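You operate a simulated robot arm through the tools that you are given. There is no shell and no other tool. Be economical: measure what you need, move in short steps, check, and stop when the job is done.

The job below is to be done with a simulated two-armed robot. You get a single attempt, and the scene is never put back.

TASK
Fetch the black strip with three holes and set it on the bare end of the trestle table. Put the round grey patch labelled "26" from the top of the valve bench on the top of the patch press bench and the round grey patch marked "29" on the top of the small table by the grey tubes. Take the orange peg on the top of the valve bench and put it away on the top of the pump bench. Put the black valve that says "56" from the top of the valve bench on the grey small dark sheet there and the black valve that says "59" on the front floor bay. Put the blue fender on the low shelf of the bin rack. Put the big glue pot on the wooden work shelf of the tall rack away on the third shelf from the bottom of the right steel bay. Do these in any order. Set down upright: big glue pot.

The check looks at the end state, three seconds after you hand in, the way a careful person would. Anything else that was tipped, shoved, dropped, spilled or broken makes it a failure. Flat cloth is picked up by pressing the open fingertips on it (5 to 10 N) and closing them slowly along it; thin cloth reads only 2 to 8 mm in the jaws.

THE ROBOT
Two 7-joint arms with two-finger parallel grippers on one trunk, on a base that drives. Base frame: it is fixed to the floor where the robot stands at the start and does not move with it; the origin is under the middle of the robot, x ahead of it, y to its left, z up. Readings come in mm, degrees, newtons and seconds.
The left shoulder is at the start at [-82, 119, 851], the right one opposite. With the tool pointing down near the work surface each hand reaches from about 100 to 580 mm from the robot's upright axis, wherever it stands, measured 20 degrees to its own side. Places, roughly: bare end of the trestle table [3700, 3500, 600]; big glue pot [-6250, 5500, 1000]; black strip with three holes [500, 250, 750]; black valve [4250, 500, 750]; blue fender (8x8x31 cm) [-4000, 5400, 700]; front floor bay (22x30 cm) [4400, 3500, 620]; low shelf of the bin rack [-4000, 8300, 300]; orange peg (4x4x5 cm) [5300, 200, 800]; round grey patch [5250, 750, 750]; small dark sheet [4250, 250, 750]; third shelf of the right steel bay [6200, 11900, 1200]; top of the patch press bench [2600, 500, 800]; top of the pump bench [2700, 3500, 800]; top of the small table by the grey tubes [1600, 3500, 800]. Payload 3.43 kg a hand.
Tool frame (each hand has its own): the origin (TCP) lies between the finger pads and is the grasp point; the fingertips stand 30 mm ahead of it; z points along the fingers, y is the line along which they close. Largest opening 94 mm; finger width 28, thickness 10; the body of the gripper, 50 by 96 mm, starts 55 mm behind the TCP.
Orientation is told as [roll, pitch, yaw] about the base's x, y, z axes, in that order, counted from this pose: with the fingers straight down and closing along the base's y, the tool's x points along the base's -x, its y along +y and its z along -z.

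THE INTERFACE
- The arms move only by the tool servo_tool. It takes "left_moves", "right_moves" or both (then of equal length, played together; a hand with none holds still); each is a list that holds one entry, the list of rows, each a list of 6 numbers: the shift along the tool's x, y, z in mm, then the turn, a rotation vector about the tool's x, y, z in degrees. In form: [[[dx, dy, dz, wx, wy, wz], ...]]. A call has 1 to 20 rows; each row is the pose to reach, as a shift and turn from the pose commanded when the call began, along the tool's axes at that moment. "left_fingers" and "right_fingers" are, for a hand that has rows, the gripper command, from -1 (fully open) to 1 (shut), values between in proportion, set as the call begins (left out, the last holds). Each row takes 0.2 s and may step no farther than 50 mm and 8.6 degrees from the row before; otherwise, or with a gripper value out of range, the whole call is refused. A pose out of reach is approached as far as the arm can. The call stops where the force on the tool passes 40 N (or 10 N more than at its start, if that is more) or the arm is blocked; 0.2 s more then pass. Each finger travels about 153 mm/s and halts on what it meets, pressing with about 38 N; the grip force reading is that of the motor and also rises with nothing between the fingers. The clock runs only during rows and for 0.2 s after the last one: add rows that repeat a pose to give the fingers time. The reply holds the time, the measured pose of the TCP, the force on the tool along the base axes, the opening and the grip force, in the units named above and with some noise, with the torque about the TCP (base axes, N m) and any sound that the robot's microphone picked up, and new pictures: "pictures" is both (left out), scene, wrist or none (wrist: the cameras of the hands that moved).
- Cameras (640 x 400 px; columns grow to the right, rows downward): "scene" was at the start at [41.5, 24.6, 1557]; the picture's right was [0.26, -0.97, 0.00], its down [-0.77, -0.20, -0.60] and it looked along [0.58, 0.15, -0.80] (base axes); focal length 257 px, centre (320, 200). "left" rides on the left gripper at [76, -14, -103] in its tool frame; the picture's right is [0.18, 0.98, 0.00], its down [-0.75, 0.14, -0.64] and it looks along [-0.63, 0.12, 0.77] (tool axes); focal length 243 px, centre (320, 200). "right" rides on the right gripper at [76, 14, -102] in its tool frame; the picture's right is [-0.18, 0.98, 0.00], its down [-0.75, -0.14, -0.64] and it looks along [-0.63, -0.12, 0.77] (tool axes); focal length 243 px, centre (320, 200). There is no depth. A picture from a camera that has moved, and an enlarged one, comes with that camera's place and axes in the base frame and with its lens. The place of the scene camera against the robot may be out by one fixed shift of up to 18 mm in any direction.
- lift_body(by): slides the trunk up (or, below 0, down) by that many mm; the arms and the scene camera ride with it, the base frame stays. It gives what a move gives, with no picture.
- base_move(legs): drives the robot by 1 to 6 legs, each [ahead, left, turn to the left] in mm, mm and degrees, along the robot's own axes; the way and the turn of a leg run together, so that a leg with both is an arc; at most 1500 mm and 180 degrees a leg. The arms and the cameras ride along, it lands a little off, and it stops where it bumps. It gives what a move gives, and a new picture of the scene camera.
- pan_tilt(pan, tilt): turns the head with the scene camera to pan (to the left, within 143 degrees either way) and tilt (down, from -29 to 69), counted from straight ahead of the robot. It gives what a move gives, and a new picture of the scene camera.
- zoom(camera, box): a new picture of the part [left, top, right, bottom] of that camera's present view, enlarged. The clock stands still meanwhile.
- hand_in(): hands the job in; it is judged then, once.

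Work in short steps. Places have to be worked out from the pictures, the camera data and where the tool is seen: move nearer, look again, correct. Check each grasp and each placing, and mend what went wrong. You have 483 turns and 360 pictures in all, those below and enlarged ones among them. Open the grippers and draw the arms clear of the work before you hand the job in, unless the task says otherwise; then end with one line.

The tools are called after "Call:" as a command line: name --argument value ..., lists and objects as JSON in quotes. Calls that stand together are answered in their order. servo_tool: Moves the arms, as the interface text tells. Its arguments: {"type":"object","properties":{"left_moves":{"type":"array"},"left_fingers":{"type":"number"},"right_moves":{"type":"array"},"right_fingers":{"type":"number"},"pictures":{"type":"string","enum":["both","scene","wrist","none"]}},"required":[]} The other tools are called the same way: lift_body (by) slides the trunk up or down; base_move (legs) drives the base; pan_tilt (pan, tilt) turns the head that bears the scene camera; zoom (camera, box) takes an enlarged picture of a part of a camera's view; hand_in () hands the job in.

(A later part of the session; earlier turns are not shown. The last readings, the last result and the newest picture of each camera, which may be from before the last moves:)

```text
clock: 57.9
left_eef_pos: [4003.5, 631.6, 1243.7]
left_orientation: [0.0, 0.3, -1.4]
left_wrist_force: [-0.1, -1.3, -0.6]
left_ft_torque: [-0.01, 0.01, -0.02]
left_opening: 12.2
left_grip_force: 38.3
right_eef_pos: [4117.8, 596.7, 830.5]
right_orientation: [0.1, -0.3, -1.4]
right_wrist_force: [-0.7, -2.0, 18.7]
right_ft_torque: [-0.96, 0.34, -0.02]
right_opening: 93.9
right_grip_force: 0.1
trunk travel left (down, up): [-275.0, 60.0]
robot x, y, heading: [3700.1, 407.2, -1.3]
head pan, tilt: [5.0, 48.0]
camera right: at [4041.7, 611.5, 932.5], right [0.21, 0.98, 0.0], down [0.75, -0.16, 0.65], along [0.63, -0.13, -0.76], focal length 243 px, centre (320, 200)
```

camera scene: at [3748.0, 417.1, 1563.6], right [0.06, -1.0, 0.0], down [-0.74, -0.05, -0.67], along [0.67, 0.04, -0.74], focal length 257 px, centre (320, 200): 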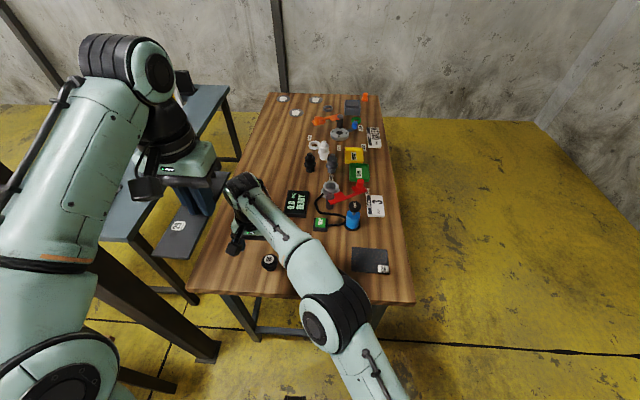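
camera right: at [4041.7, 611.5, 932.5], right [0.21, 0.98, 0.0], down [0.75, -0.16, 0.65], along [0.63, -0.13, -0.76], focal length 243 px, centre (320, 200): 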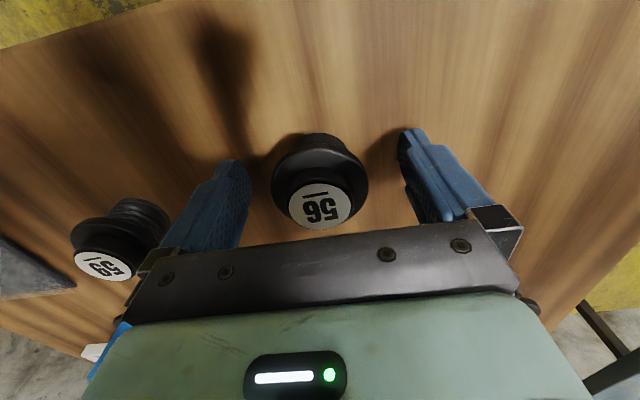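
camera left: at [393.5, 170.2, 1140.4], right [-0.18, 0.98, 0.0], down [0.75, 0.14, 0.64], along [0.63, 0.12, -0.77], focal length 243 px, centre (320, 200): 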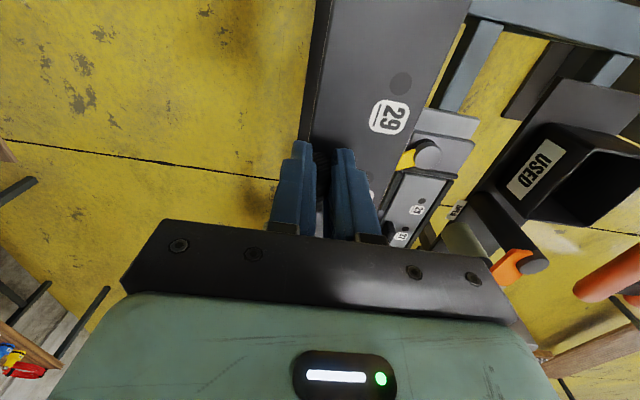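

Fingertips touch the bench (top z≈800). I rise a few mm and close.

Call:
servo_tool --right_moves '[[[0, 0, -9, 0, 0, 0], [0, 0, -10, 0, 0, 0]]]' --pictures "none"

Call:
servo_tool --right_moves '[[[0, 0, 0, 0, 0, 0], [0, 0, 0, 0, 0, 0], [0, 0, 0, 0, 0, 0]]]' --right_fingers 1 --pictures "wrist"

```text
clock: 58.5
left_eef_pos: [4005.9, 631.5, 1244.1]
left_orientation: [-0.1, 0.3, -1.4]
left_wrist_force: [-0.1, 0.2, -1.2]
left_ft_torque: [-0.03, -0.01, -0.02]
left_opening: 12.3
left_grip_force: 38.1
right_eef_pos: [4118.3, 595.4, 836.3]
right_orientation: [0.0, 0.0, -1.3]
right_wrist_force: [-0.8, 0.4, 0.7]
right_ft_torque: [-0.03, -0.01, -0.01]
right_opening: 93.9
right_grip_force: 0.0
trunk travel left (down, up): [-275.0, 60.0]
robot x, y, heading: [3698.1, 406.8, -1.4]
head pan, tilt: [5.0, 48.0]
```

```text
clock: 59.3
left_eef_pos: [4005.0, 631.9, 1244.1]
left_orientation: [0.0, 0.3, -1.4]
left_wrist_force: [-0.3, -1.1, -0.5]
left_ft_torque: [-0.03, 0.01, -0.01]
left_opening: 12.1
left_grip_force: 38.0
right_eef_pos: [4118.2, 597.2, 836.9]
right_orientation: [-0.1, 0.0, -1.3]
right_wrist_force: [-0.2, 0.3, -0.3]
right_ft_torque: [0.03, 0.01, -0.02]
right_opening: 51.0
right_grip_force: 38.0
trunk travel left (down, up): [-275.0, 60.0]
robot x, y, heading: [3699.2, 404.5, -1.1]
head pan, tilt: [5.0, 48.0]
camera right: at [4042.7, 611.7, 940.1], right [0.21, 0.98, 0.0], down [0.75, -0.16, 0.64], along [0.63, -0.13, -0.77], focal length 243 px, centre (320, 200)
```

right: 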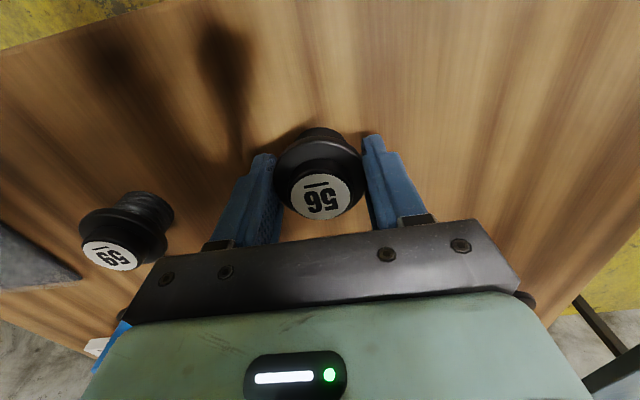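

Valve 56 is held (51 mm). I lift it and carry it over the dark sheet, centred near [4155, 277], aiming at [4162, 290] off its label.

Call:
servo_tool --right_moves '[[[0, 0, -30, 0, 0, 0], [0, 0, -65, 0, 0, 0], [0, 0, -100, 0, 0, 0], [-8, -48, -100, 0, 0, 0], [-16, -96, -100, 0, 0, 0], [-24, -144, -100, 0, 0, 0], [-32, -192, -100, 0, 0, 0], [-40, -240, -100, 0, 0, 0], [-48, -288, -100, 0, 0, 0], [-51, -306, -100, 0, 0, 0], [-51, -306, -100, 0, 0, 0]]]' --pictures "both"

```text
clock: 61.7
left_eef_pos: [4006.1, 631.6, 1243.2]
left_orientation: [0.0, 0.4, -1.4]
left_wrist_force: [-0.1, -0.6, -0.3]
left_ft_torque: [-0.01, 0.02, -0.01]
left_opening: 12.3
left_grip_force: 37.9
right_eef_pos: [4165.3, 288.8, 936.0]
right_orientation: [0.0, 0.0, -1.3]
right_wrist_force: [-0.2, -0.5, -1.1]
right_ft_torque: [0.0, -0.02, -0.01]
right_opening: 50.8
right_grip_force: 38.0
trunk travel left (down, up): [-275.0, 60.0]
robot x, y, heading: [3697.4, 401.3, -1.4]
head pan, tilt: [5.0, 48.0]
camera scene: at [3748.3, 417.8, 1563.6], right [0.06, -1.0, 0.0], down [-0.74, -0.05, -0.67], along [0.67, 0.04, -0.74], focal length 257 px, centre (320, 200)
camera right: at [4087.8, 305.1, 1037.9], right [0.21, 0.98, 0.0], down [0.75, -0.16, 0.64], along [0.63, -0.13, -0.77], focal length 243 px, centre (320, 200)
```

scene: 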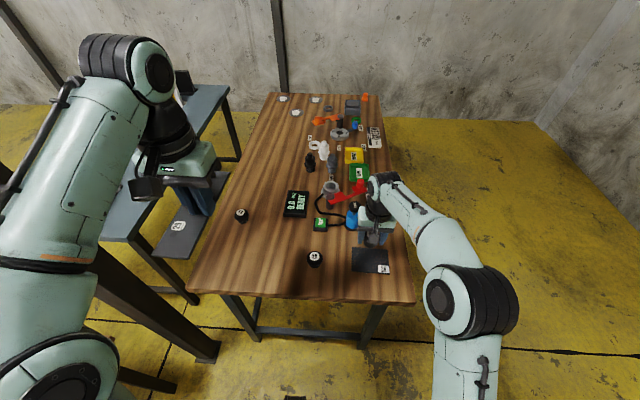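
right: 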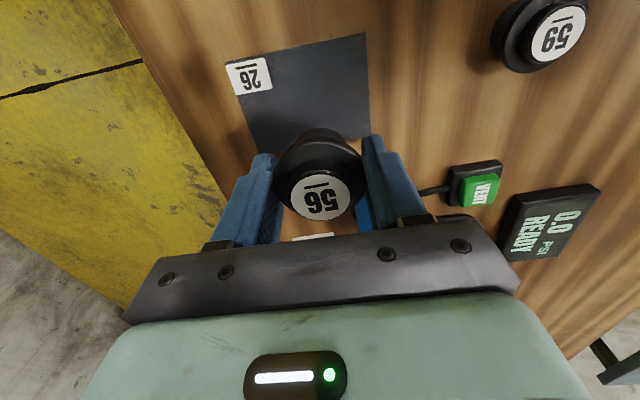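

The valve is well over the sheet (x 4115–4206, y 217–338). I lower it.

Call:
servo_tool --right_moves '[[[0, 0, 40, 0, 0, 0], [0, 0, 75, 0, 0, 0], [0, 0, 90, 0, 0, 0], [0, 0, 96, 0, 0, 0], [0, 0, 96, 0, 0, 0]]]' --pictures "none"

```text
clock: 63.0
left_eef_pos: [4005.4, 632.1, 1244.7]
left_orientation: [0.1, 0.3, -1.3]
left_wrist_force: [-0.1, 0.5, -1.0]
left_ft_torque: [-0.03, 0.01, -0.01]
left_opening: 12.0
left_grip_force: 37.7
right_eef_pos: [4165.2, 289.7, 846.5]
right_orientation: [0.1, -0.6, -1.3]
right_wrist_force: [-3.7, 0.2, 14.7]
right_ft_torque: [-0.05, 0.27, 0.02]
right_opening: 50.9
right_grip_force: 36.9
trunk travel left (down, up): [-275.0, 60.0]
robot x, y, heading: [3701.9, 407.8, -1.3]
head pan, tilt: [5.0, 48.0]
stopped in row 5 (right hand): the force on the tool passed its limit at 41 N (the readings are from after the stop); the commanded pose is now the measured one
```

Contact on the sheet at z 846. I ease up 1.5 mm and open.

Call:
servo_tool --right_moves '[[[0, 0, -1, 0, 0, 0], [0, 0, -2, 0, 0, 0]]]' --pictures "none"

Call:
servo_tool --right_moves '[[[0, 0, 0, 0, 0, 0], [0, 0, 0, 0, 0, 0], [0, 0, 0, 0, 0, 0]]]' --right_fingers -1 --pictures "wrist"

```text
clock: 63.6
left_eef_pos: [4005.3, 631.2, 1243.9]
left_orientation: [-0.1, 0.3, -1.5]
left_wrist_force: [-0.7, 0.7, -1.2]
left_ft_torque: [-0.03, 0.02, 0.0]
left_opening: 11.9
left_grip_force: 37.8
right_eef_pos: [4165.3, 291.3, 846.1]
right_orientation: [0.2, -0.5, -1.3]
right_wrist_force: [2.2, 1.1, 5.8]
right_ft_torque: [0.06, -0.01, -0.06]
right_opening: 50.5
right_grip_force: 38.0
trunk travel left (down, up): [-275.0, 60.0]
robot x, y, heading: [3702.1, 405.6, -1.6]
head pan, tilt: [5.0, 48.0]
```

```text
clock: 64.4
left_eef_pos: [4005.5, 630.9, 1244.3]
left_orientation: [0.0, 0.2, -1.5]
left_wrist_force: [-0.6, -0.8, -1.1]
left_ft_torque: [-0.02, 0.01, 0.04]
left_opening: 12.1
left_grip_force: 38.0
right_eef_pos: [4165.8, 290.6, 845.5]
right_orientation: [0.2, -0.6, -1.4]
right_wrist_force: [0.8, 0.6, 0.7]
right_ft_torque: [0.03, 0.0, -0.01]
right_opening: 94.0
right_grip_force: 0.1
trunk travel left (down, up): [-275.0, 60.0]
robot x, y, heading: [3700.8, 406.4, -1.4]
head pan, tilt: [5.0, 48.0]
camera right: at [4088.0, 305.4, 948.3], right [0.21, 0.98, 0.0], down [0.74, -0.16, 0.65], along [0.64, -0.13, -0.76], focal length 243 px, centre (320, 200)
```

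right: 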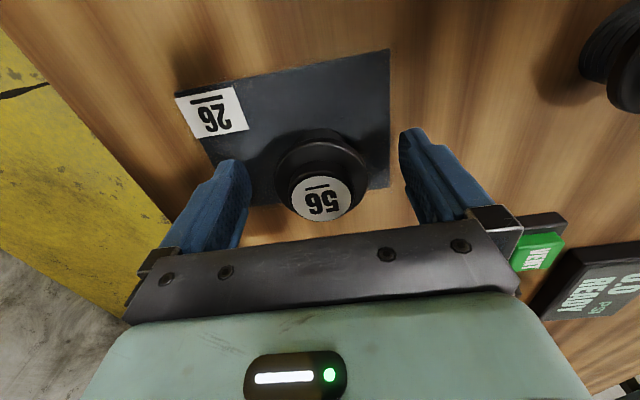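

Released. I rise and check the valve's place on the sheet.

Call:
servo_tool --right_moves '[[[0, 0, -40, 0, 0, 0], [0, 0, -80, 0, 0, 0], [10, 40, -115, 0, 0, 0], [20, 80, -130, 0, 0, 0], [20, 80, -130, 0, 0, 0]]]' --pictures "wrist"

Call:
zoom --camera "scene" --box '[290, 220, 410, 300]'

```text
refused: row 3 steps farther than a row can; nothing moved
```

```text
5.00 times, centred on (350, 260) of scene
camera zoom: at [3748.2, 417.7, 1563.6], right [0.06, -1.0, 0.0], down [-0.74, -0.05, -0.67], along [0.67, 0.04, -0.74], focal length 1283 px, centre (170, -100)
```

zoom: 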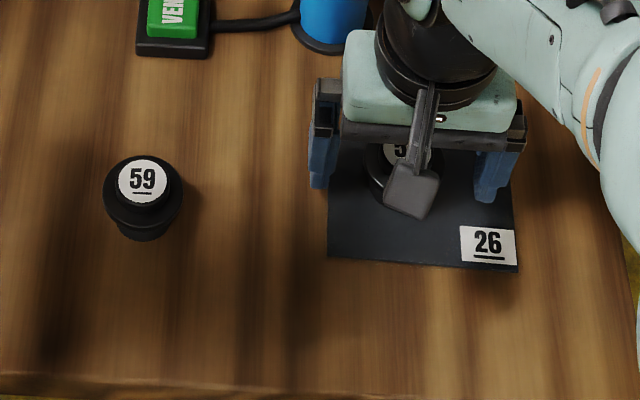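

Valve 56 sits on the sheet beside the label. I rise and move over valve 59 at about [4143, 453].

Call:
servo_tool --right_moves '[[[0, 0, -40, 0, 0, 0], [0, 0, -80, 0, 0, 0], [5, 30, -110, 0, 0, 0], [10, 70, -120, 0, 0, 0], [15, 115, -120, 0, 0, 0], [20, 160, -120, 0, 0, 0], [20, 160, -120, 0, 0, 0]]]' --pictures "both"

```text
clock: 66.0
left_eef_pos: [4005.0, 631.3, 1244.7]
left_orientation: [-0.1, 0.3, -1.4]
left_wrist_force: [-0.4, -0.2, -0.5]
left_ft_torque: [0.0, -0.01, 0.01]
left_opening: 11.9
left_grip_force: 38.3
right_eef_pos: [4148.2, 450.0, 969.6]
right_orientation: [0.3, -0.6, -1.4]
right_wrist_force: [-0.6, 0.2, -0.3]
right_ft_torque: [0.0, 0.01, -0.02]
right_opening: 94.2
right_grip_force: 0.2
trunk travel left (down, up): [-275.0, 60.0]
robot x, y, heading: [3698.7, 405.2, -1.4]
head pan, tilt: [5.0, 48.0]
camera scene: at [3748.2, 417.0, 1563.6], right [0.06, -1.0, 0.0], down [-0.74, -0.05, -0.67], along [0.67, 0.04, -0.74], focal length 257 px, centre (320, 200)
camera right: at [4071.3, 465.2, 1070.9], right [0.21, 0.98, 0.01], down [0.74, -0.16, 0.65], along [0.64, -0.13, -0.76], focal length 243 px, centre (320, 200)
```

scene: 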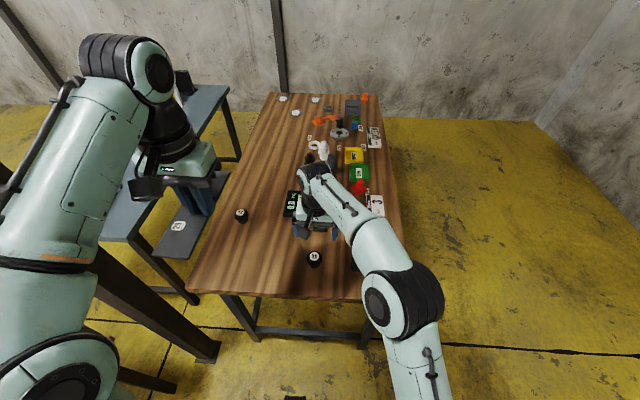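
right: 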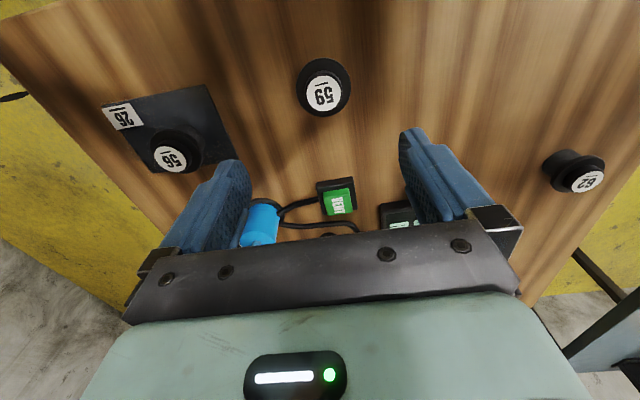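

Valve 59 is at [4143, 455, 836], clear of the vent button. I descend to z 837.

Call:
servo_tool --right_moves '[[[5, 5, 40, 0, 0, 0], [5, 5, 80, 0, 0, 0], [5, 5, 115, 0, 0, 0], [5, 5, 132, 0, 0, 0], [5, 5, 132, 0, 0, 0]]]' --pictures "wrist"

```text
clock: 67.2
left_eef_pos: [4006.2, 631.9, 1243.4]
left_orientation: [0.0, 0.3, -1.4]
left_wrist_force: [1.0, -0.6, -0.3]
left_ft_torque: [-0.03, 0.01, 0.01]
left_opening: 12.1
left_grip_force: 37.9
right_eef_pos: [4144.7, 455.2, 834.7]
right_orientation: [0.2, -0.6, -1.4]
right_wrist_force: [-0.3, 0.6, 0.1]
right_ft_torque: [0.0, 0.01, 0.0]
right_opening: 93.9
right_grip_force: 0.1
trunk travel left (down, up): [-275.0, 60.0]
robot x, y, heading: [3699.3, 407.5, -1.3]
head pan, tilt: [5.0, 48.0]
camera right: at [4067.6, 470.8, 936.8], right [0.21, 0.98, 0.0], down [0.74, -0.16, 0.65], along [0.64, -0.13, -0.76], focal length 243 px, centre (320, 200)
```

right: 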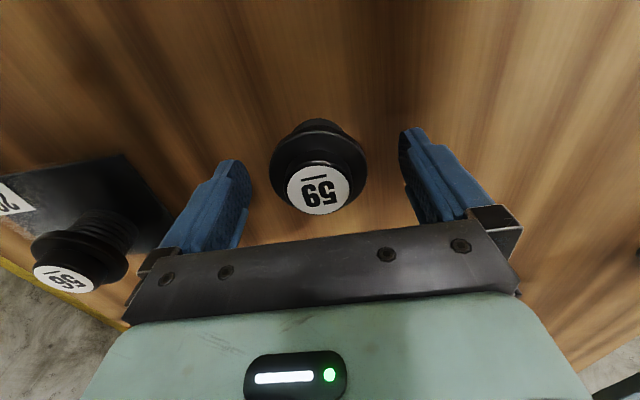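

Well aligned. I close and lift 150 mm.

Call:
servo_tool --right_moves '[[[0, 0, 0, 0, 0, 0], [0, 0, 0, 0, 0, 0], [0, 0, 0, 0, 0, 0]]]' --right_fingers 1 --pictures "none"

Call:
servo_tool --right_moves '[[[0, 0, -30, 0, 0, 0], [0, 0, -70, 0, 0, 0], [0, 0, -115, 0, 0, 0], [0, 0, -160, 0, 0, 0], [30, -20, -195, 0, 0, 0], [60, -40, -225, 0, 0, 0], [90, -60, -250, 0, 0, 0], [120, -70, -265, 0, 0, 0], [120, -70, -265, 0, 0, 0]]]' --pictures "both"

```text
clock: 68.0
left_eef_pos: [4005.0, 631.4, 1244.4]
left_orientation: [0.0, 0.4, -1.5]
left_wrist_force: [0.7, 1.4, -1.2]
left_ft_torque: [0.0, 0.02, -0.05]
left_opening: 12.2
left_grip_force: 38.2
right_eef_pos: [4145.3, 455.7, 833.5]
right_orientation: [0.2, -0.6, -1.3]
right_wrist_force: [0.6, 0.0, 0.0]
right_ft_torque: [0.01, 0.0, 0.0]
right_opening: 52.6
right_grip_force: 37.8
trunk travel left (down, up): [-275.0, 60.0]
robot x, y, heading: [3700.7, 407.1, -1.1]
head pan, tilt: [5.0, 48.0]
```

```text
refused: row 5 steps farther than a row can; nothing moved
```

Call:
servo_tool --right_moves '[[[0, 0, -30, 0, 0, 0], [0, 0, -70, 0, 0, 0], [0, 0, -115, 0, 0, 0], [0, 0, -160, 0, 0, 0], [30, -10, -190, 0, 0, 0], [60, -20, -220, 0, 0, 0], [90, -30, -245, 0, 0, 0], [120, -40, -260, 0, 0, 0], [120, -40, -260, 0, 0, 0]]]' --pictures "both"

Call:
pan_tilt --pan 60 --tilt 30

Call:
pan_tilt --pan 130 --tilt 30

```text
clock: 70.0
left_eef_pos: [4005.0, 631.6, 1244.7]
left_orientation: [0.0, 0.4, -1.4]
left_wrist_force: [-0.5, -0.4, -1.3]
left_ft_torque: [-0.02, 0.05, -0.01]
left_opening: 11.9
left_grip_force: 38.3
right_eef_pos: [4021.2, 417.3, 1092.4]
right_orientation: [0.1, -0.5, -1.4]
right_wrist_force: [-0.3, 1.2, 0.3]
right_ft_torque: [0.01, 0.01, -0.02]
right_opening: 52.4
right_grip_force: 38.4
trunk travel left (down, up): [-275.0, 60.0]
robot x, y, heading: [3699.8, 404.9, -1.3]
head pan, tilt: [5.0, 48.0]
camera scene: at [3748.9, 418.1, 1563.6], right [0.06, -1.0, 0.0], down [-0.74, -0.05, -0.67], along [0.67, 0.04, -0.74], focal length 257 px, centre (320, 200)
camera right: at [3943.5, 433.2, 1194.5], right [0.21, 0.98, 0.0], down [0.74, -0.16, 0.65], along [0.64, -0.13, -0.76], focal length 243 px, centre (320, 200)
```

scene: 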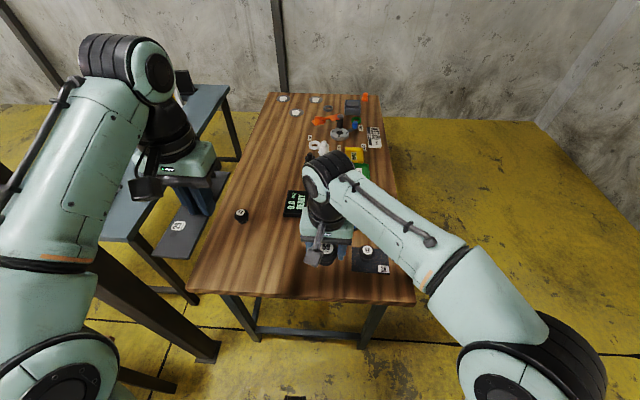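
right: 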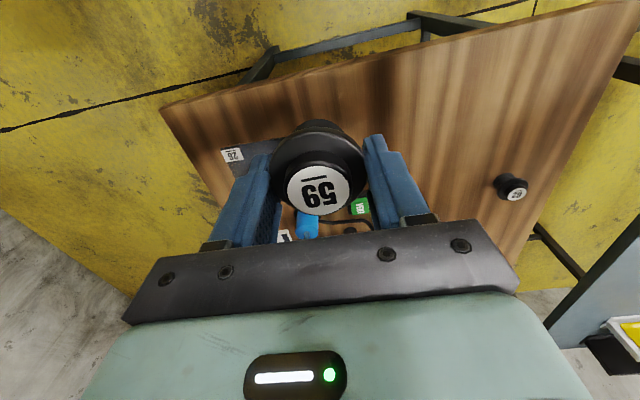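

```text
clock: 71.2
left_eef_pos: [4006.0, 631.9, 1244.6]
left_orientation: [0.0, 0.3, -1.5]
left_wrist_force: [0.4, 0.4, -1.2]
left_ft_torque: [-0.03, -0.01, -0.01]
left_opening: 12.1
left_grip_force: 38.0
right_eef_pos: [4020.3, 418.0, 1092.5]
right_orientation: [0.2, -0.7, -1.4]
right_wrist_force: [-0.1, -0.6, 0.0]
right_ft_torque: [-0.03, -0.01, -0.01]
right_opening: 52.3
right_grip_force: 37.6
trunk travel left (down, up): [-275.0, 60.0]
robot x, y, heading: [3702.4, 403.5, -1.4]
head pan, tilt: [60.0, 30.0]
camera scene: at [3716.7, 489.9, 1590.4], right [0.85, -0.52, 0.0], down [-0.26, -0.43, -0.87], along [0.45, 0.74, -0.5], focal length 257 px, centre (320, 200)
```

scene: 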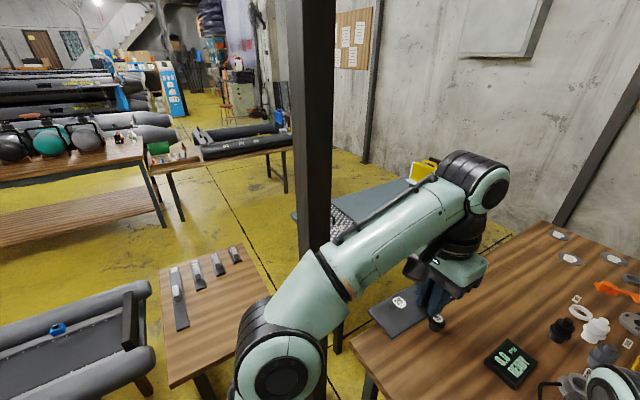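

```text
clock: 72.7
left_eef_pos: [4006.0, 631.8, 1244.3]
left_orientation: [0.0, 0.4, -1.4]
left_wrist_force: [0.2, 0.4, -1.0]
left_ft_torque: [-0.01, 0.03, -0.04]
left_opening: 12.1
left_grip_force: 38.0
right_eef_pos: [4021.1, 417.8, 1092.7]
right_orientation: [0.2, -0.7, -1.4]
right_wrist_force: [0.4, -0.6, -1.1]
right_ft_torque: [-0.03, -0.02, -0.02]
right_opening: 52.4
right_grip_force: 38.1
trunk travel left (down, up): [-275.0, 60.0]
robot x, y, heading: [3698.7, 407.0, -1.5]
head pan, tilt: [130.0, 30.0]
camera scene: at [3613.2, 483.3, 1590.4], right [0.78, 0.62, 0.0], down [0.31, -0.39, -0.87], along [-0.54, 0.68, -0.5], focal length 257 px, centre (320, 200)
```

scene: 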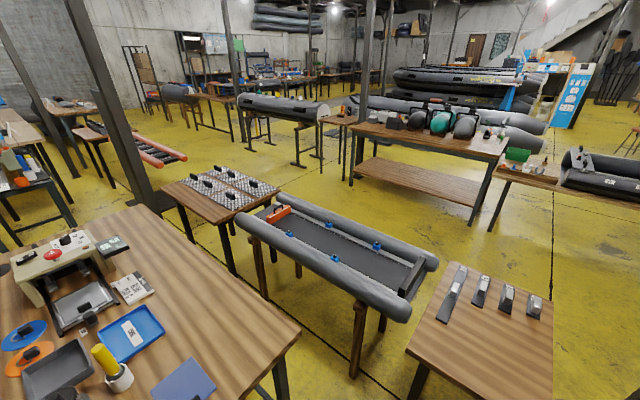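

Both items held. North of this gap is blocked by a small table and a pillar, so I go around the east end: out south, then east.

Call:
base_move --legs '[[0, -850, 1.4], [1300, 0, 0], [600, 0, 0]]'

Call:
pan_tilt --pan 50 --tilt 30

```text
clock: 89.6
left_eef_pos: [5876.7, -232.3, 1243.0]
left_orientation: [0.0, 0.3, -0.4]
left_wrist_force: [-0.2, 0.7, -1.2]
left_ft_torque: [0.01, 0.05, 0.0]
left_opening: 11.9
left_grip_force: 38.2
right_eef_pos: [5896.8, -445.4, 1092.7]
right_orientation: [0.1, -0.5, -0.4]
right_wrist_force: [0.0, 0.6, -0.3]
right_ft_torque: [0.02, 0.0, -0.04]
right_opening: 51.6
right_grip_force: 38.3
trunk travel left (down, up): [-275.0, 60.0]
robot x, y, heading: [5578.1, -464.0, -0.4]
head pan, tilt: [130.0, 30.0]
camera scene: at [5488.0, -387.9, 1590.4], right [0.77, 0.64, 0.0], down [0.32, -0.38, -0.87], along [-0.55, 0.67, -0.5], focal length 257 px, centre (320, 200)
```

scene: 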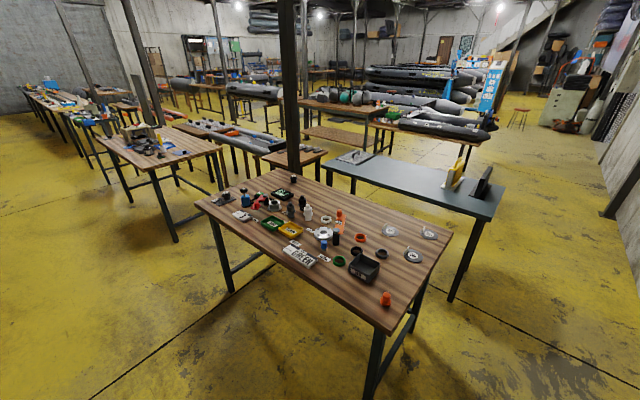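

```text
clock: 91.1
left_eef_pos: [5878.3, -233.1, 1243.6]
left_orientation: [0.0, 0.3, -0.5]
left_wrist_force: [-0.2, 0.1, -1.0]
left_ft_torque: [0.0, -0.01, -0.01]
left_opening: 12.1
left_grip_force: 38.2
right_eef_pos: [5896.3, -446.3, 1092.1]
right_orientation: [0.2, -0.6, -0.5]
right_wrist_force: [0.0, -0.1, -0.4]
right_ft_torque: [-0.02, 0.02, 0.0]
right_opening: 51.5
right_grip_force: 38.3
trunk travel left (down, up): [-275.0, 60.0]
robot x, y, heading: [5576.4, -465.9, -0.3]
head pan, tilt: [50.0, 30.0]
camera scene: at [5604.0, -388.5, 1590.4], right [0.76, -0.65, 0.0], down [-0.32, -0.38, -0.87], along [0.56, 0.66, -0.5], focal length 257 px, centre (320, 200)
```

scene: 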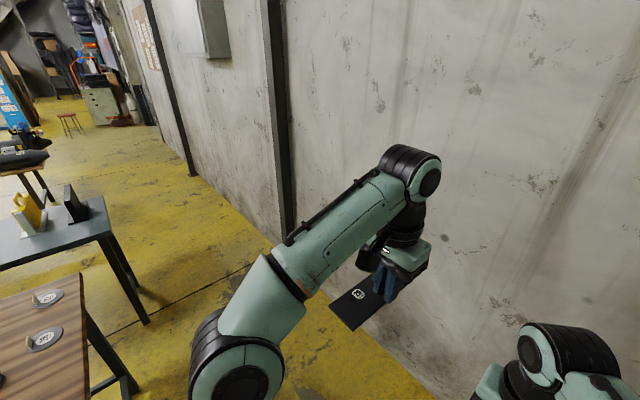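

I turn north here, sidestep right to x≈5970, and drive north between the benches and the wall.

Call:
base_move --legs '[[0, 0, 90.4], [0, -390, 0], [600, 0, 0]]'

Call:
pan_tilt --pan 0 --tilt 35

```text
clock: 101.9
left_eef_pos: [5733.5, 421.9, 1244.2]
left_orientation: [0.0, 0.3, 90.1]
left_wrist_force: [0.8, 0.1, -0.5]
left_ft_torque: [0.0, 0.01, 0.02]
left_opening: 12.2
left_grip_force: 38.0
right_eef_pos: [5947.4, 443.0, 1093.9]
right_orientation: [0.2, -0.6, 90.1]
right_wrist_force: [0.1, -0.1, -1.7]
right_ft_torque: [-0.01, -0.04, 0.02]
right_opening: 51.3
right_grip_force: 38.3
trunk travel left (down, up): [-275.0, 60.0]
robot x, y, heading: [5966.0, 123.2, 90.2]
head pan, tilt: [50.0, 30.0]
camera scene: at [5911.9, 141.8, 1590.4], right [0.64, 0.77, 0.0], down [0.38, -0.32, -0.87], along [-0.67, 0.55, -0.5], focal length 257 px, centre (320, 200)
```

scene: 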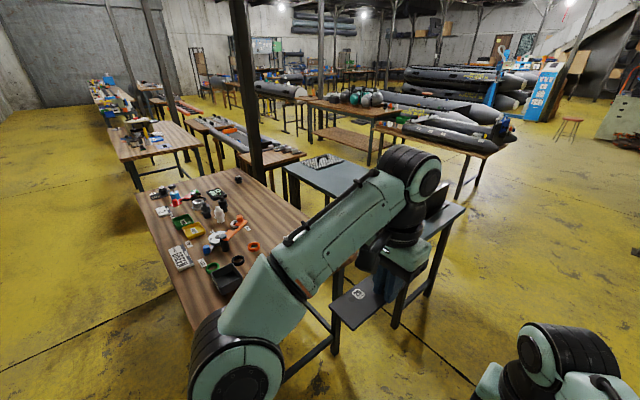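

```text
clock: 103.1
left_eef_pos: [5734.2, 422.7, 1244.7]
left_orientation: [0.0, 0.3, 90.1]
left_wrist_force: [0.1, 0.1, -0.5]
left_ft_torque: [-0.05, -0.04, -0.03]
left_opening: 12.1
left_grip_force: 37.9
right_eef_pos: [5948.0, 442.3, 1093.4]
right_orientation: [0.2, -0.6, 90.1]
right_wrist_force: [0.0, 0.2, -0.7]
right_ft_torque: [-0.01, -0.01, -0.02]
right_opening: 51.1
right_grip_force: 38.0
trunk travel left (down, up): [-275.0, 60.0]
robot x, y, heading: [5966.6, 119.7, 90.4]
head pan, tilt: [0.0, 35.0]
camera scene: at [5981.0, 171.7, 1582.6], right [1.0, 0.0, 0.0], down [0.0, -0.57, -0.82], along [0.0, 0.82, -0.57], focal length 257 px, centre (320, 200)
```

scene: 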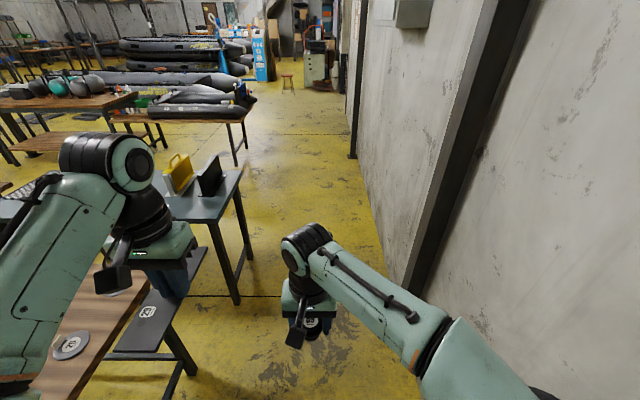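

There is ample room. I drive north 2250 mm and look left at the north row.

Call:
base_move --legs '[[1200, -60, 0], [1050, 0, 0]]'

Call:
pan_tilt --pan 50 --tilt 25

```text
clock: 114.3
left_eef_pos: [5838.5, 2701.3, 1243.4]
left_orientation: [0.0, 0.3, 88.2]
left_wrist_force: [0.5, -0.2, -0.5]
left_ft_torque: [0.01, 0.0, 0.0]
left_opening: 12.2
left_grip_force: 37.7
right_eef_pos: [6052.7, 2715.4, 1091.6]
right_orientation: [0.3, -0.6, 88.3]
right_wrist_force: [-0.1, 0.7, -0.9]
right_ft_torque: [0.03, 0.02, -0.01]
right_opening: 51.2
right_grip_force: 38.0
trunk travel left (down, up): [-275.0, 60.0]
robot x, y, heading: [6061.9, 2390.3, 88.1]
head pan, tilt: [0.0, 35.0]
camera scene: at [6076.2, 2443.9, 1582.6], right [1.0, -0.03, 0.0], down [-0.02, -0.57, -0.82], along [0.02, 0.82, -0.57], focal length 257 px, centre (320, 200)
```

scene: 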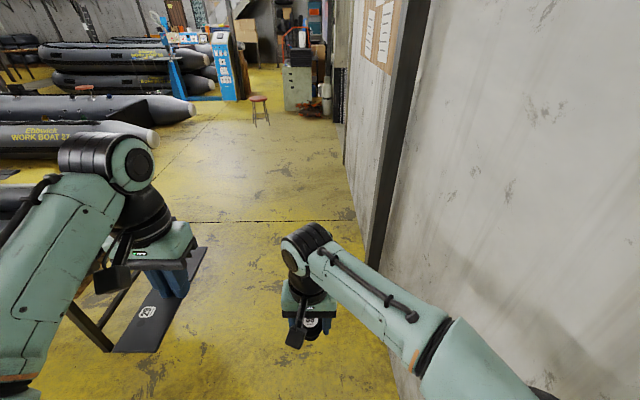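

```text
clock: 115.5
left_eef_pos: [5838.4, 2701.1, 1244.4]
left_orientation: [0.0, 0.3, 88.2]
left_wrist_force: [-0.3, 0.4, -0.6]
left_ft_torque: [0.01, 0.01, 0.01]
left_opening: 12.4
left_grip_force: 37.7
right_eef_pos: [6052.0, 2714.5, 1092.3]
right_orientation: [0.1, -0.5, 88.2]
right_wrist_force: [-0.2, 0.2, -1.0]
right_ft_torque: [0.03, 0.01, -0.02]
right_opening: 50.7
right_grip_force: 38.2
trunk travel left (down, up): [-275.0, 60.0]
robot x, y, heading: [6057.6, 2395.8, 88.2]
head pan, tilt: [50.0, 25.0]
camera scene: at [6004.9, 2417.2, 1598.4], right [0.67, 0.75, 0.0], down [0.32, -0.28, -0.91], along [-0.68, 0.6, -0.42], focal length 257 px, centre (320, 200)
```

scene: 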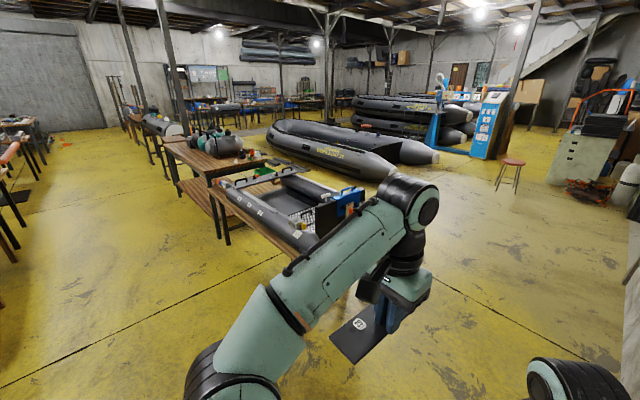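

The trestle row's front edge is near y 3150. I strafe left along the aisle to x≈4150, facing north.

Call:
base_move --legs '[[0, 1000, 1.8], [0, 900, 0]]'

Call:
pan_tilt --pan 0 --tilt 40

```text
clock: 132.4
left_eef_pos: [3930.4, 2700.3, 1244.5]
left_orientation: [0.0, 0.3, 90.3]
left_wrist_force: [-0.2, -0.2, -0.3]
left_ft_torque: [0.0, -0.01, 0.02]
left_opening: 12.0
left_grip_force: 37.7
right_eef_pos: [4142.4, 2722.0, 1092.7]
right_orientation: [0.2, -0.7, 90.3]
right_wrist_force: [-0.2, -0.8, -0.1]
right_ft_torque: [-0.01, 0.02, -0.01]
right_opening: 51.0
right_grip_force: 38.6
trunk travel left (down, up): [-275.0, 60.0]
robot x, y, heading: [4159.8, 2400.3, 90.3]
head pan, tilt: [50.0, 25.0]
camera scene: at [4106.1, 2421.3, 1598.4], right [0.64, 0.77, 0.0], down [0.33, -0.27, -0.91], along [-0.7, 0.58, -0.42], focal length 257 px, centre (320, 200)
```

scene: 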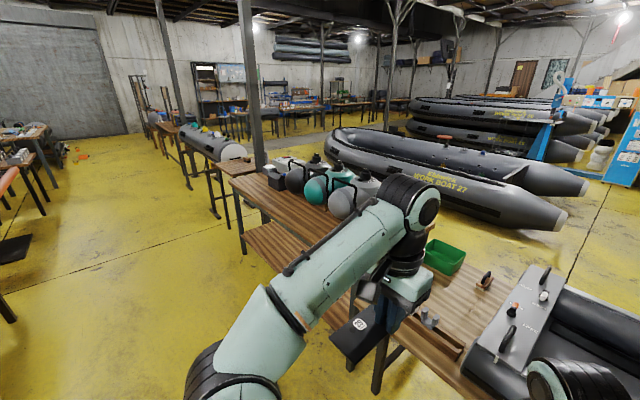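

```text
clock: 133.6
left_eef_pos: [3929.2, 2699.8, 1243.7]
left_orientation: [0.0, 0.3, 90.4]
left_wrist_force: [0.0, 0.8, -1.5]
left_ft_torque: [0.0, -0.02, 0.01]
left_opening: 12.3
left_grip_force: 38.1
right_eef_pos: [4142.6, 2721.5, 1092.6]
right_orientation: [0.3, -0.7, 90.2]
right_wrist_force: [0.5, -0.1, -0.5]
right_ft_torque: [-0.01, -0.02, 0.03]
right_opening: 51.1
right_grip_force: 37.9
trunk travel left (down, up): [-275.0, 60.0]
robot x, y, heading: [4164.1, 2400.6, 90.2]
head pan, tilt: [0.0, 40.0]
camera scene: at [4176.5, 2447.5, 1575.1], right [1.0, 0.01, 0.0], down [0.0, -0.64, -0.77], along [0.0, 0.77, -0.64], focal length 257 px, centre (320, 200)
```

scene: 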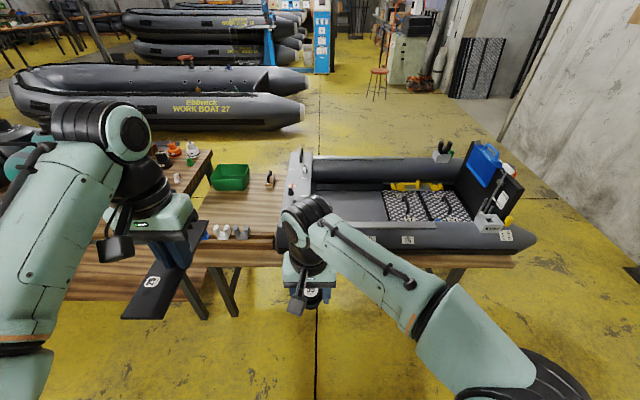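

I zoom on the boat and the bare end.

Call:
zoom --camera "scene" --box '[260, 120, 540, 290]'

Call:
zoom --camera "scene" --box '[100, 120, 320, 290]'

```text
2.29 times, centred on (400, 205) of scene
camera zoom: at [4176.5, 2447.5, 1575.1], right [1.0, 0.01, 0.0], down [0.0, -0.64, -0.77], along [0.0, 0.77, -0.64], focal length 586 px, centre (137, 189)
```

zoom: 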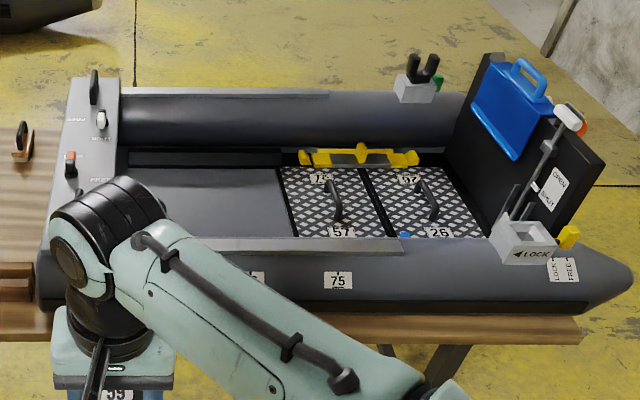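

```text
2.35 times, centred on (210, 205) of scene
camera zoom: at [4176.5, 2447.5, 1575.1], right [1.0, 0.01, 0.0], down [0.0, -0.64, -0.77], along [0.0, 0.77, -0.64], focal length 604 px, centre (579, 188)
```

zoom: 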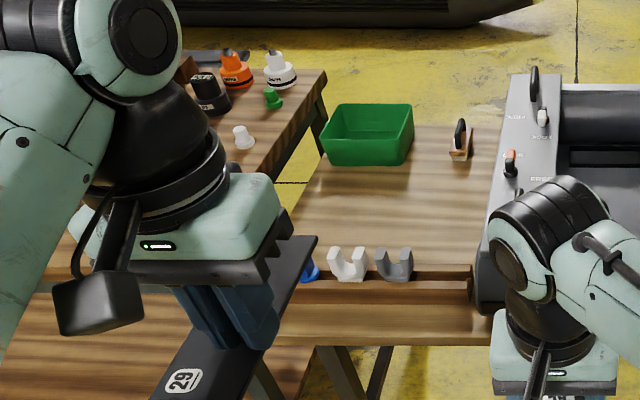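

The bare area spans roughly x 3540–3930, y 3360–3700, and the front floor bay is around (4375, 3550). I drive to x≈4000, y≈2850 for the strip.

Call:
base_move --legs '[[0, 150, 0], [440, 0, 0]]'

Call:
pan_tilt --pan 10 --tilt 50

```text
clock: 137.8
left_eef_pos: [3777.8, 3135.3, 1244.1]
left_orientation: [0.0, 0.3, 90.6]
left_wrist_force: [0.3, -0.2, -1.0]
left_ft_torque: [0.01, 0.01, 0.03]
left_opening: 12.0
left_grip_force: 38.3
right_eef_pos: [3989.1, 3157.0, 1091.5]
right_orientation: [0.2, -0.7, 90.7]
right_wrist_force: [0.1, 0.7, -0.3]
right_ft_torque: [0.0, -0.02, -0.01]
right_opening: 50.9
right_grip_force: 38.2
trunk travel left (down, up): [-275.0, 60.0]
robot x, y, heading: [4012.9, 2837.9, 90.6]
head pan, tilt: [0.0, 40.0]
camera scene: at [4026.7, 2884.7, 1575.0], right [1.0, 0.01, 0.0], down [0.01, -0.64, -0.77], along [-0.01, 0.77, -0.64], focal length 257 px, centre (320, 200)
```

scene: 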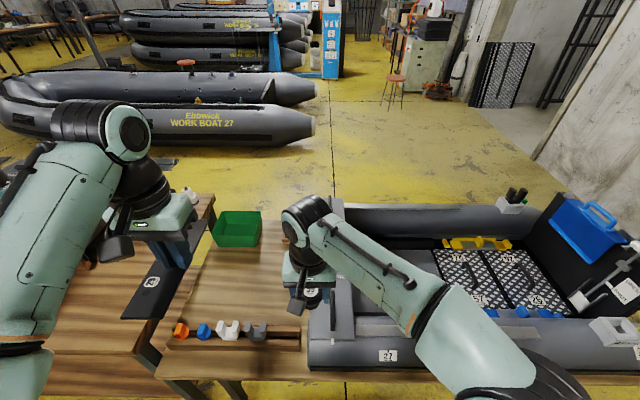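

```text
clock: 138.5
left_eef_pos: [3777.1, 3135.4, 1243.9]
left_orientation: [0.0, 0.4, 90.6]
left_wrist_force: [-0.3, -0.1, -0.8]
left_ft_torque: [-0.04, -0.04, -0.01]
left_opening: 12.1
left_grip_force: 37.6
right_eef_pos: [3991.5, 3157.3, 1092.1]
right_orientation: [0.2, -0.6, 90.7]
right_wrist_force: [0.2, -0.1, -1.4]
right_ft_torque: [-0.03, 0.01, -0.02]
right_opening: 51.2
right_grip_force: 37.7
trunk travel left (down, up): [-275.0, 60.0]
robot x, y, heading: [4013.6, 2840.3, 90.3]
head pan, tilt: [10.0, 50.0]
camera scene: at [4013.5, 2875.1, 1560.9], right [0.98, 0.18, 0.0], down [0.14, -0.75, -0.64], along [-0.12, 0.63, -0.77], focal length 257 px, centre (320, 200)
```

scene: 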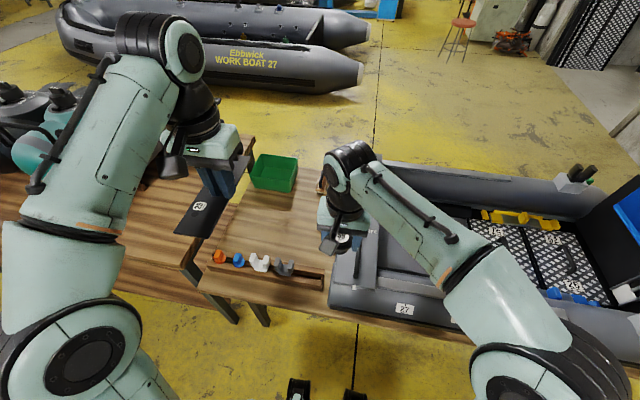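

Triangulating two views puts this table top near z≈720 and the bare area at x 3590–3950, y 3190–3560. I bring the strip over about [3785, 3365], still high, and use the wrist view.

Call:
servo_tool --left_moves '[[[-30, 0, 30, 0, 0, 0], [-60, 0, 65, 0, 0, 0], [-90, 0, 100, 0, 0, 0], [-120, -5, 135, 0, 0, 0], [-150, -8, 170, 0, 0, 0], [-180, -10, 205, 0, 0, 0], [-215, -10, 240, 0, 0, 0], [-225, -10, 280, 0, 0, 0], [-230, -10, 320, 0, 0, 0], [-230, -10, 320, 0, 0, 0]]]' --pictures "both"

```text
clock: 140.7
left_eef_pos: [3786.8, 3362.9, 920.8]
left_orientation: [-0.1, 0.3, 90.7]
left_wrist_force: [0.2, -1.4, -0.7]
left_ft_torque: [0.02, -0.03, -0.01]
left_opening: 12.0
left_grip_force: 38.1
right_eef_pos: [3989.6, 3158.5, 1091.9]
right_orientation: [0.2, -0.5, 90.7]
right_wrist_force: [0.1, 0.2, 0.5]
right_ft_torque: [0.02, -0.02, 0.02]
right_opening: 50.7
right_grip_force: 38.2
trunk travel left (down, up): [-275.0, 60.0]
robot x, y, heading: [4014.7, 2835.4, 90.5]
head pan, tilt: [10.0, 50.0]
camera scene: at [4013.5, 2874.8, 1560.9], right [0.98, 0.19, 0.0], down [0.14, -0.75, -0.64], along [-0.12, 0.63, -0.77], focal length 257 px, centre (320, 200)
camera left: at [3801.5, 3287.4, 1023.7], right [-0.98, -0.19, 0.0], down [-0.15, 0.76, 0.64], along [-0.12, 0.63, -0.77], focal length 243 px, centre (320, 200)
```

scene: 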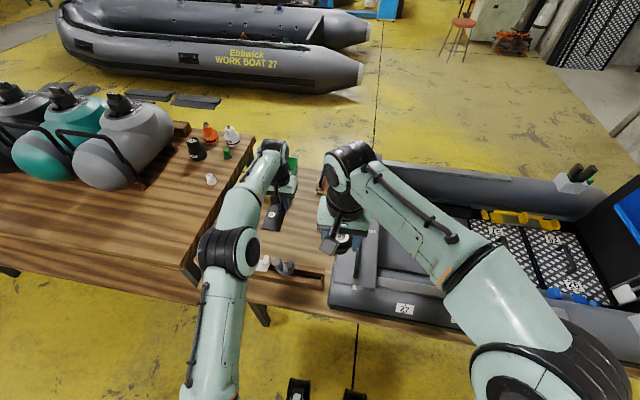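
left: 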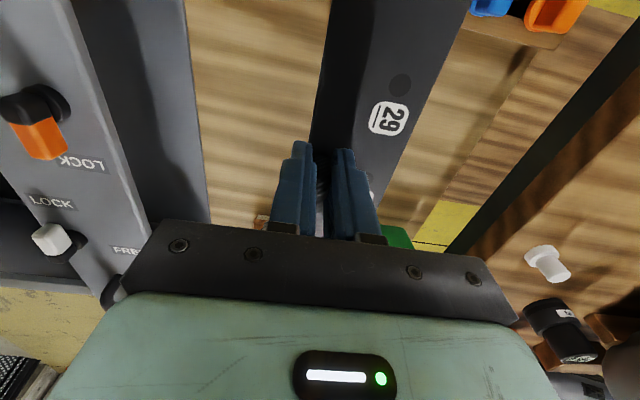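

The clip rail is near y 3240, so I shift the strip 40 mm farther north before lowering, going down in steps.

Call:
servo_tool --left_moves '[[[-25, 0, 25, 0, 0, 0], [-42, 0, 55, 0, 0, 0], [-42, 0, 85, 0, 0, 0], [-42, 0, 85, 0, 0, 0]]]' --pictures "wrist"

Call:
zoom --camera "scene" --box '[180, 130, 360, 300]'

```text
clock: 141.7
left_eef_pos: [3786.0, 3392.8, 836.3]
left_orientation: [-0.1, 0.3, 90.5]
left_wrist_force: [0.7, -0.1, -1.2]
left_ft_torque: [-0.01, -0.02, 0.02]
left_opening: 12.3
left_grip_force: 38.0
left hand out of reach, approached as far as the arm can: row 2, 3, 4
right_eef_pos: [3991.8, 3159.1, 1091.8]
right_orientation: [0.2, -0.6, 90.6]
right_wrist_force: [0.2, -0.8, 0.4]
right_ft_torque: [0.01, 0.01, -0.01]
right_opening: 51.3
right_grip_force: 38.0
trunk travel left (down, up): [-275.0, 60.0]
robot x, y, heading: [4010.5, 2836.9, 90.6]
head pan, tilt: [10.0, 50.0]
camera left: at [3801.7, 3319.0, 938.3], right [-0.98, -0.19, 0.0], down [-0.15, 0.76, 0.64], along [-0.12, 0.63, -0.77], focal length 243 px, centre (320, 200)
```

left: 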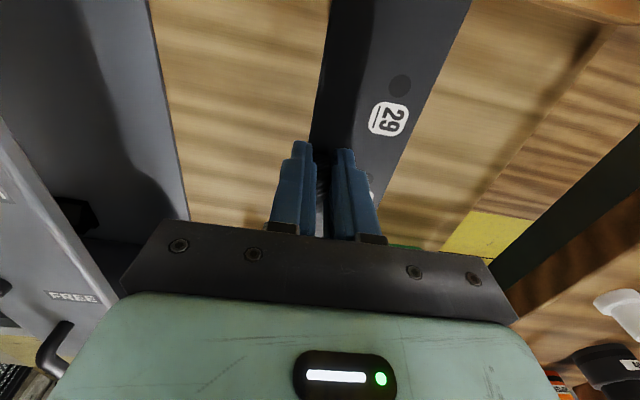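

```text
2.35 times, centred on (270, 215) of scene
camera zoom: at [4013.4, 2874.9, 1560.9], right [0.98, 0.19, 0.0], down [0.14, -0.75, -0.64], along [-0.12, 0.63, -0.77], focal length 604 px, centre (438, 165)
```

zoom: 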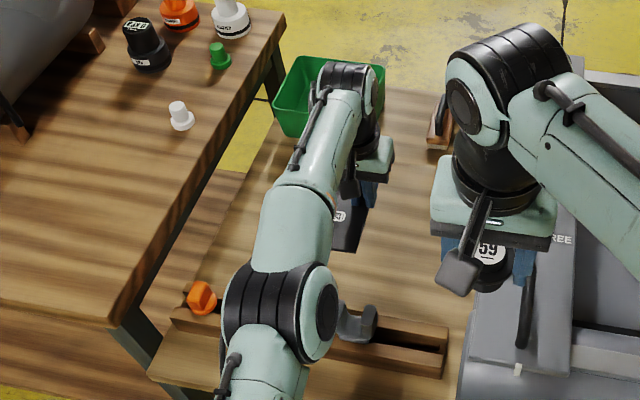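

The rail's north edge is nearer y 3290 and the table likely about z 640. I need ~70 mm more reach, so I drive 70 mm forward slowly.

Call:
base_move --legs '[[70, 0, 0]]'

Call:
zoom --camera "left" --box '[0, 0, 640, 400]'

```text
clock: 142.7
left_eef_pos: [3786.0, 3465.2, 836.4]
left_orientation: [0.1, 0.5, 90.7]
left_wrist_force: [0.7, 1.5, -1.0]
left_ft_torque: [-0.02, 0.02, 0.0]
left_opening: 12.1
left_grip_force: 37.6
right_eef_pos: [3989.5, 3228.1, 1093.3]
right_orientation: [0.1, -0.4, 90.7]
right_wrist_force: [-0.3, 0.8, -1.6]
right_ft_torque: [-0.06, -0.04, 0.01]
right_opening: 51.0
right_grip_force: 37.9
trunk travel left (down, up): [-275.0, 60.0]
robot x, y, heading: [4010.7, 2904.4, 90.6]
head pan, tilt: [10.0, 50.0]
camera scene: at [4012.6, 2946.2, 1560.8], right [0.98, 0.19, 0.0], down [0.14, -0.75, -0.64], along [-0.12, 0.63, -0.77], focal length 257 px, centre (320, 200)
```

scene: 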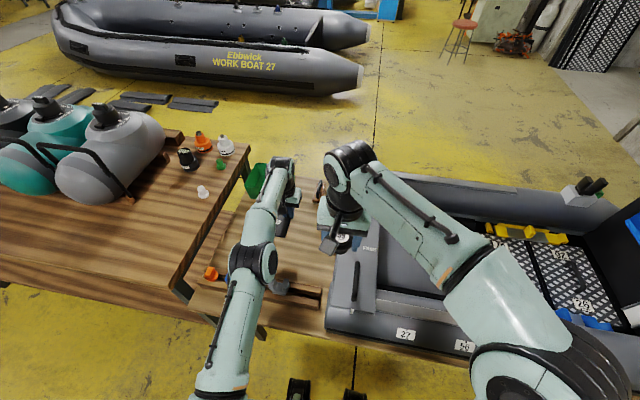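

```text
1.00 times, centred on (320, 200) of left (not enlarged: the box is as wide or as high as the picture)
camera zoom: at [3800.8, 3389.7, 938.1], right [-0.98, -0.19, 0.0], down [-0.15, 0.76, 0.64], along [-0.12, 0.62, -0.77], focal length 243 px, centre (320, 200)
```

zoom: 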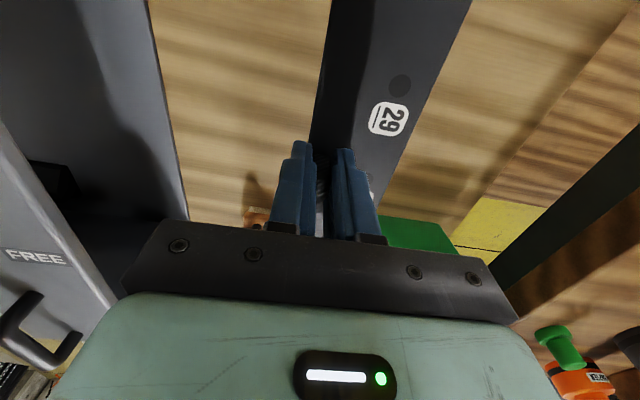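

The strip is clear of the rail, hook and bin. I lower the trunk 110 mm to bring it down while keeping the arm shape.

Call:
lift_body --by -100

Call:
servo_tool --left_moves '[[[0, 0, 0, 0, 0, 0]]]' --pictures "both"

```text
clock: 144.0
left_eef_pos: [3785.5, 3438.4, 714.3]
left_orientation: [-0.1, 2.7, 90.5]
left_wrist_force: [-0.9, -0.4, -0.9]
left_ft_torque: [-0.01, -0.04, -0.04]
left_opening: 12.3
left_grip_force: 38.1
right_eef_pos: [3991.0, 3227.5, 992.8]
right_orientation: [0.2, -0.6, 90.7]
right_wrist_force: [1.2, -0.5, -0.1]
right_ft_torque: [-0.02, 0.01, -0.01]
right_opening: 51.1
right_grip_force: 37.6
trunk travel left (down, up): [-175.0, 160.0]
robot x, y, heading: [4009.0, 2909.2, 90.5]
head pan, tilt: [10.0, 50.0]
```

```text
clock: 144.4
left_eef_pos: [3785.3, 3440.0, 714.4]
left_orientation: [0.0, 2.7, 90.6]
left_wrist_force: [-0.3, 0.1, -1.0]
left_ft_torque: [0.04, 0.0, 0.0]
left_opening: 12.1
left_grip_force: 37.9
right_eef_pos: [3988.5, 3227.3, 992.9]
right_orientation: [0.2, -0.7, 90.7]
right_wrist_force: [-0.1, 0.1, -1.1]
right_ft_torque: [0.01, -0.02, -0.04]
right_opening: 50.9
right_grip_force: 38.5
trunk travel left (down, up): [-175.0, 160.0]
robot x, y, heading: [4012.0, 2910.5, 90.9]
head pan, tilt: [10.0, 50.0]
camera scene: at [4012.5, 2949.3, 1461.3], right [0.98, 0.19, 0.0], down [0.14, -0.75, -0.64], along [-0.12, 0.63, -0.77], focal length 257 px, centre (320, 200)
camera left: at [3801.2, 3368.6, 818.6], right [-0.98, -0.19, 0.01], down [-0.15, 0.78, 0.61], along [-0.12, 0.59, -0.79], focal length 243 px, centre (320, 200)
```

scene: 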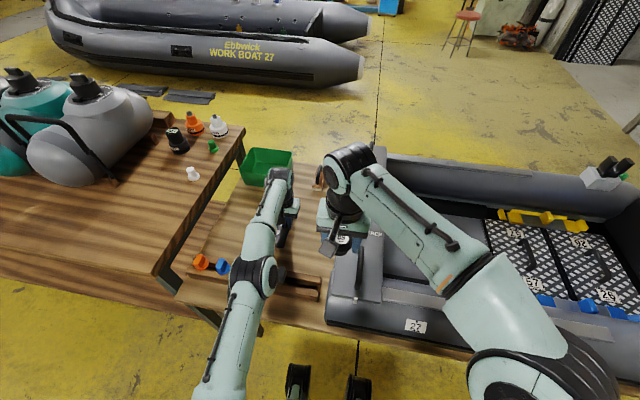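
left: 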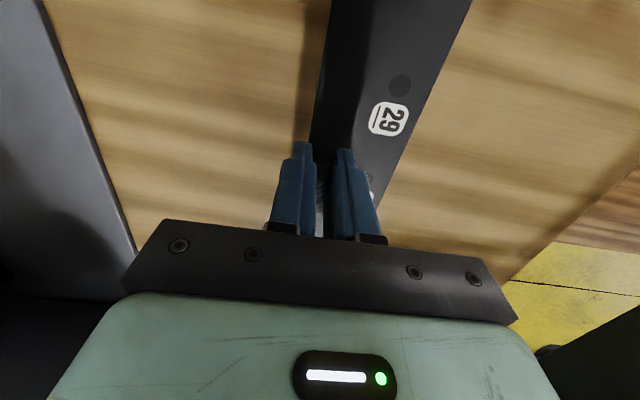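

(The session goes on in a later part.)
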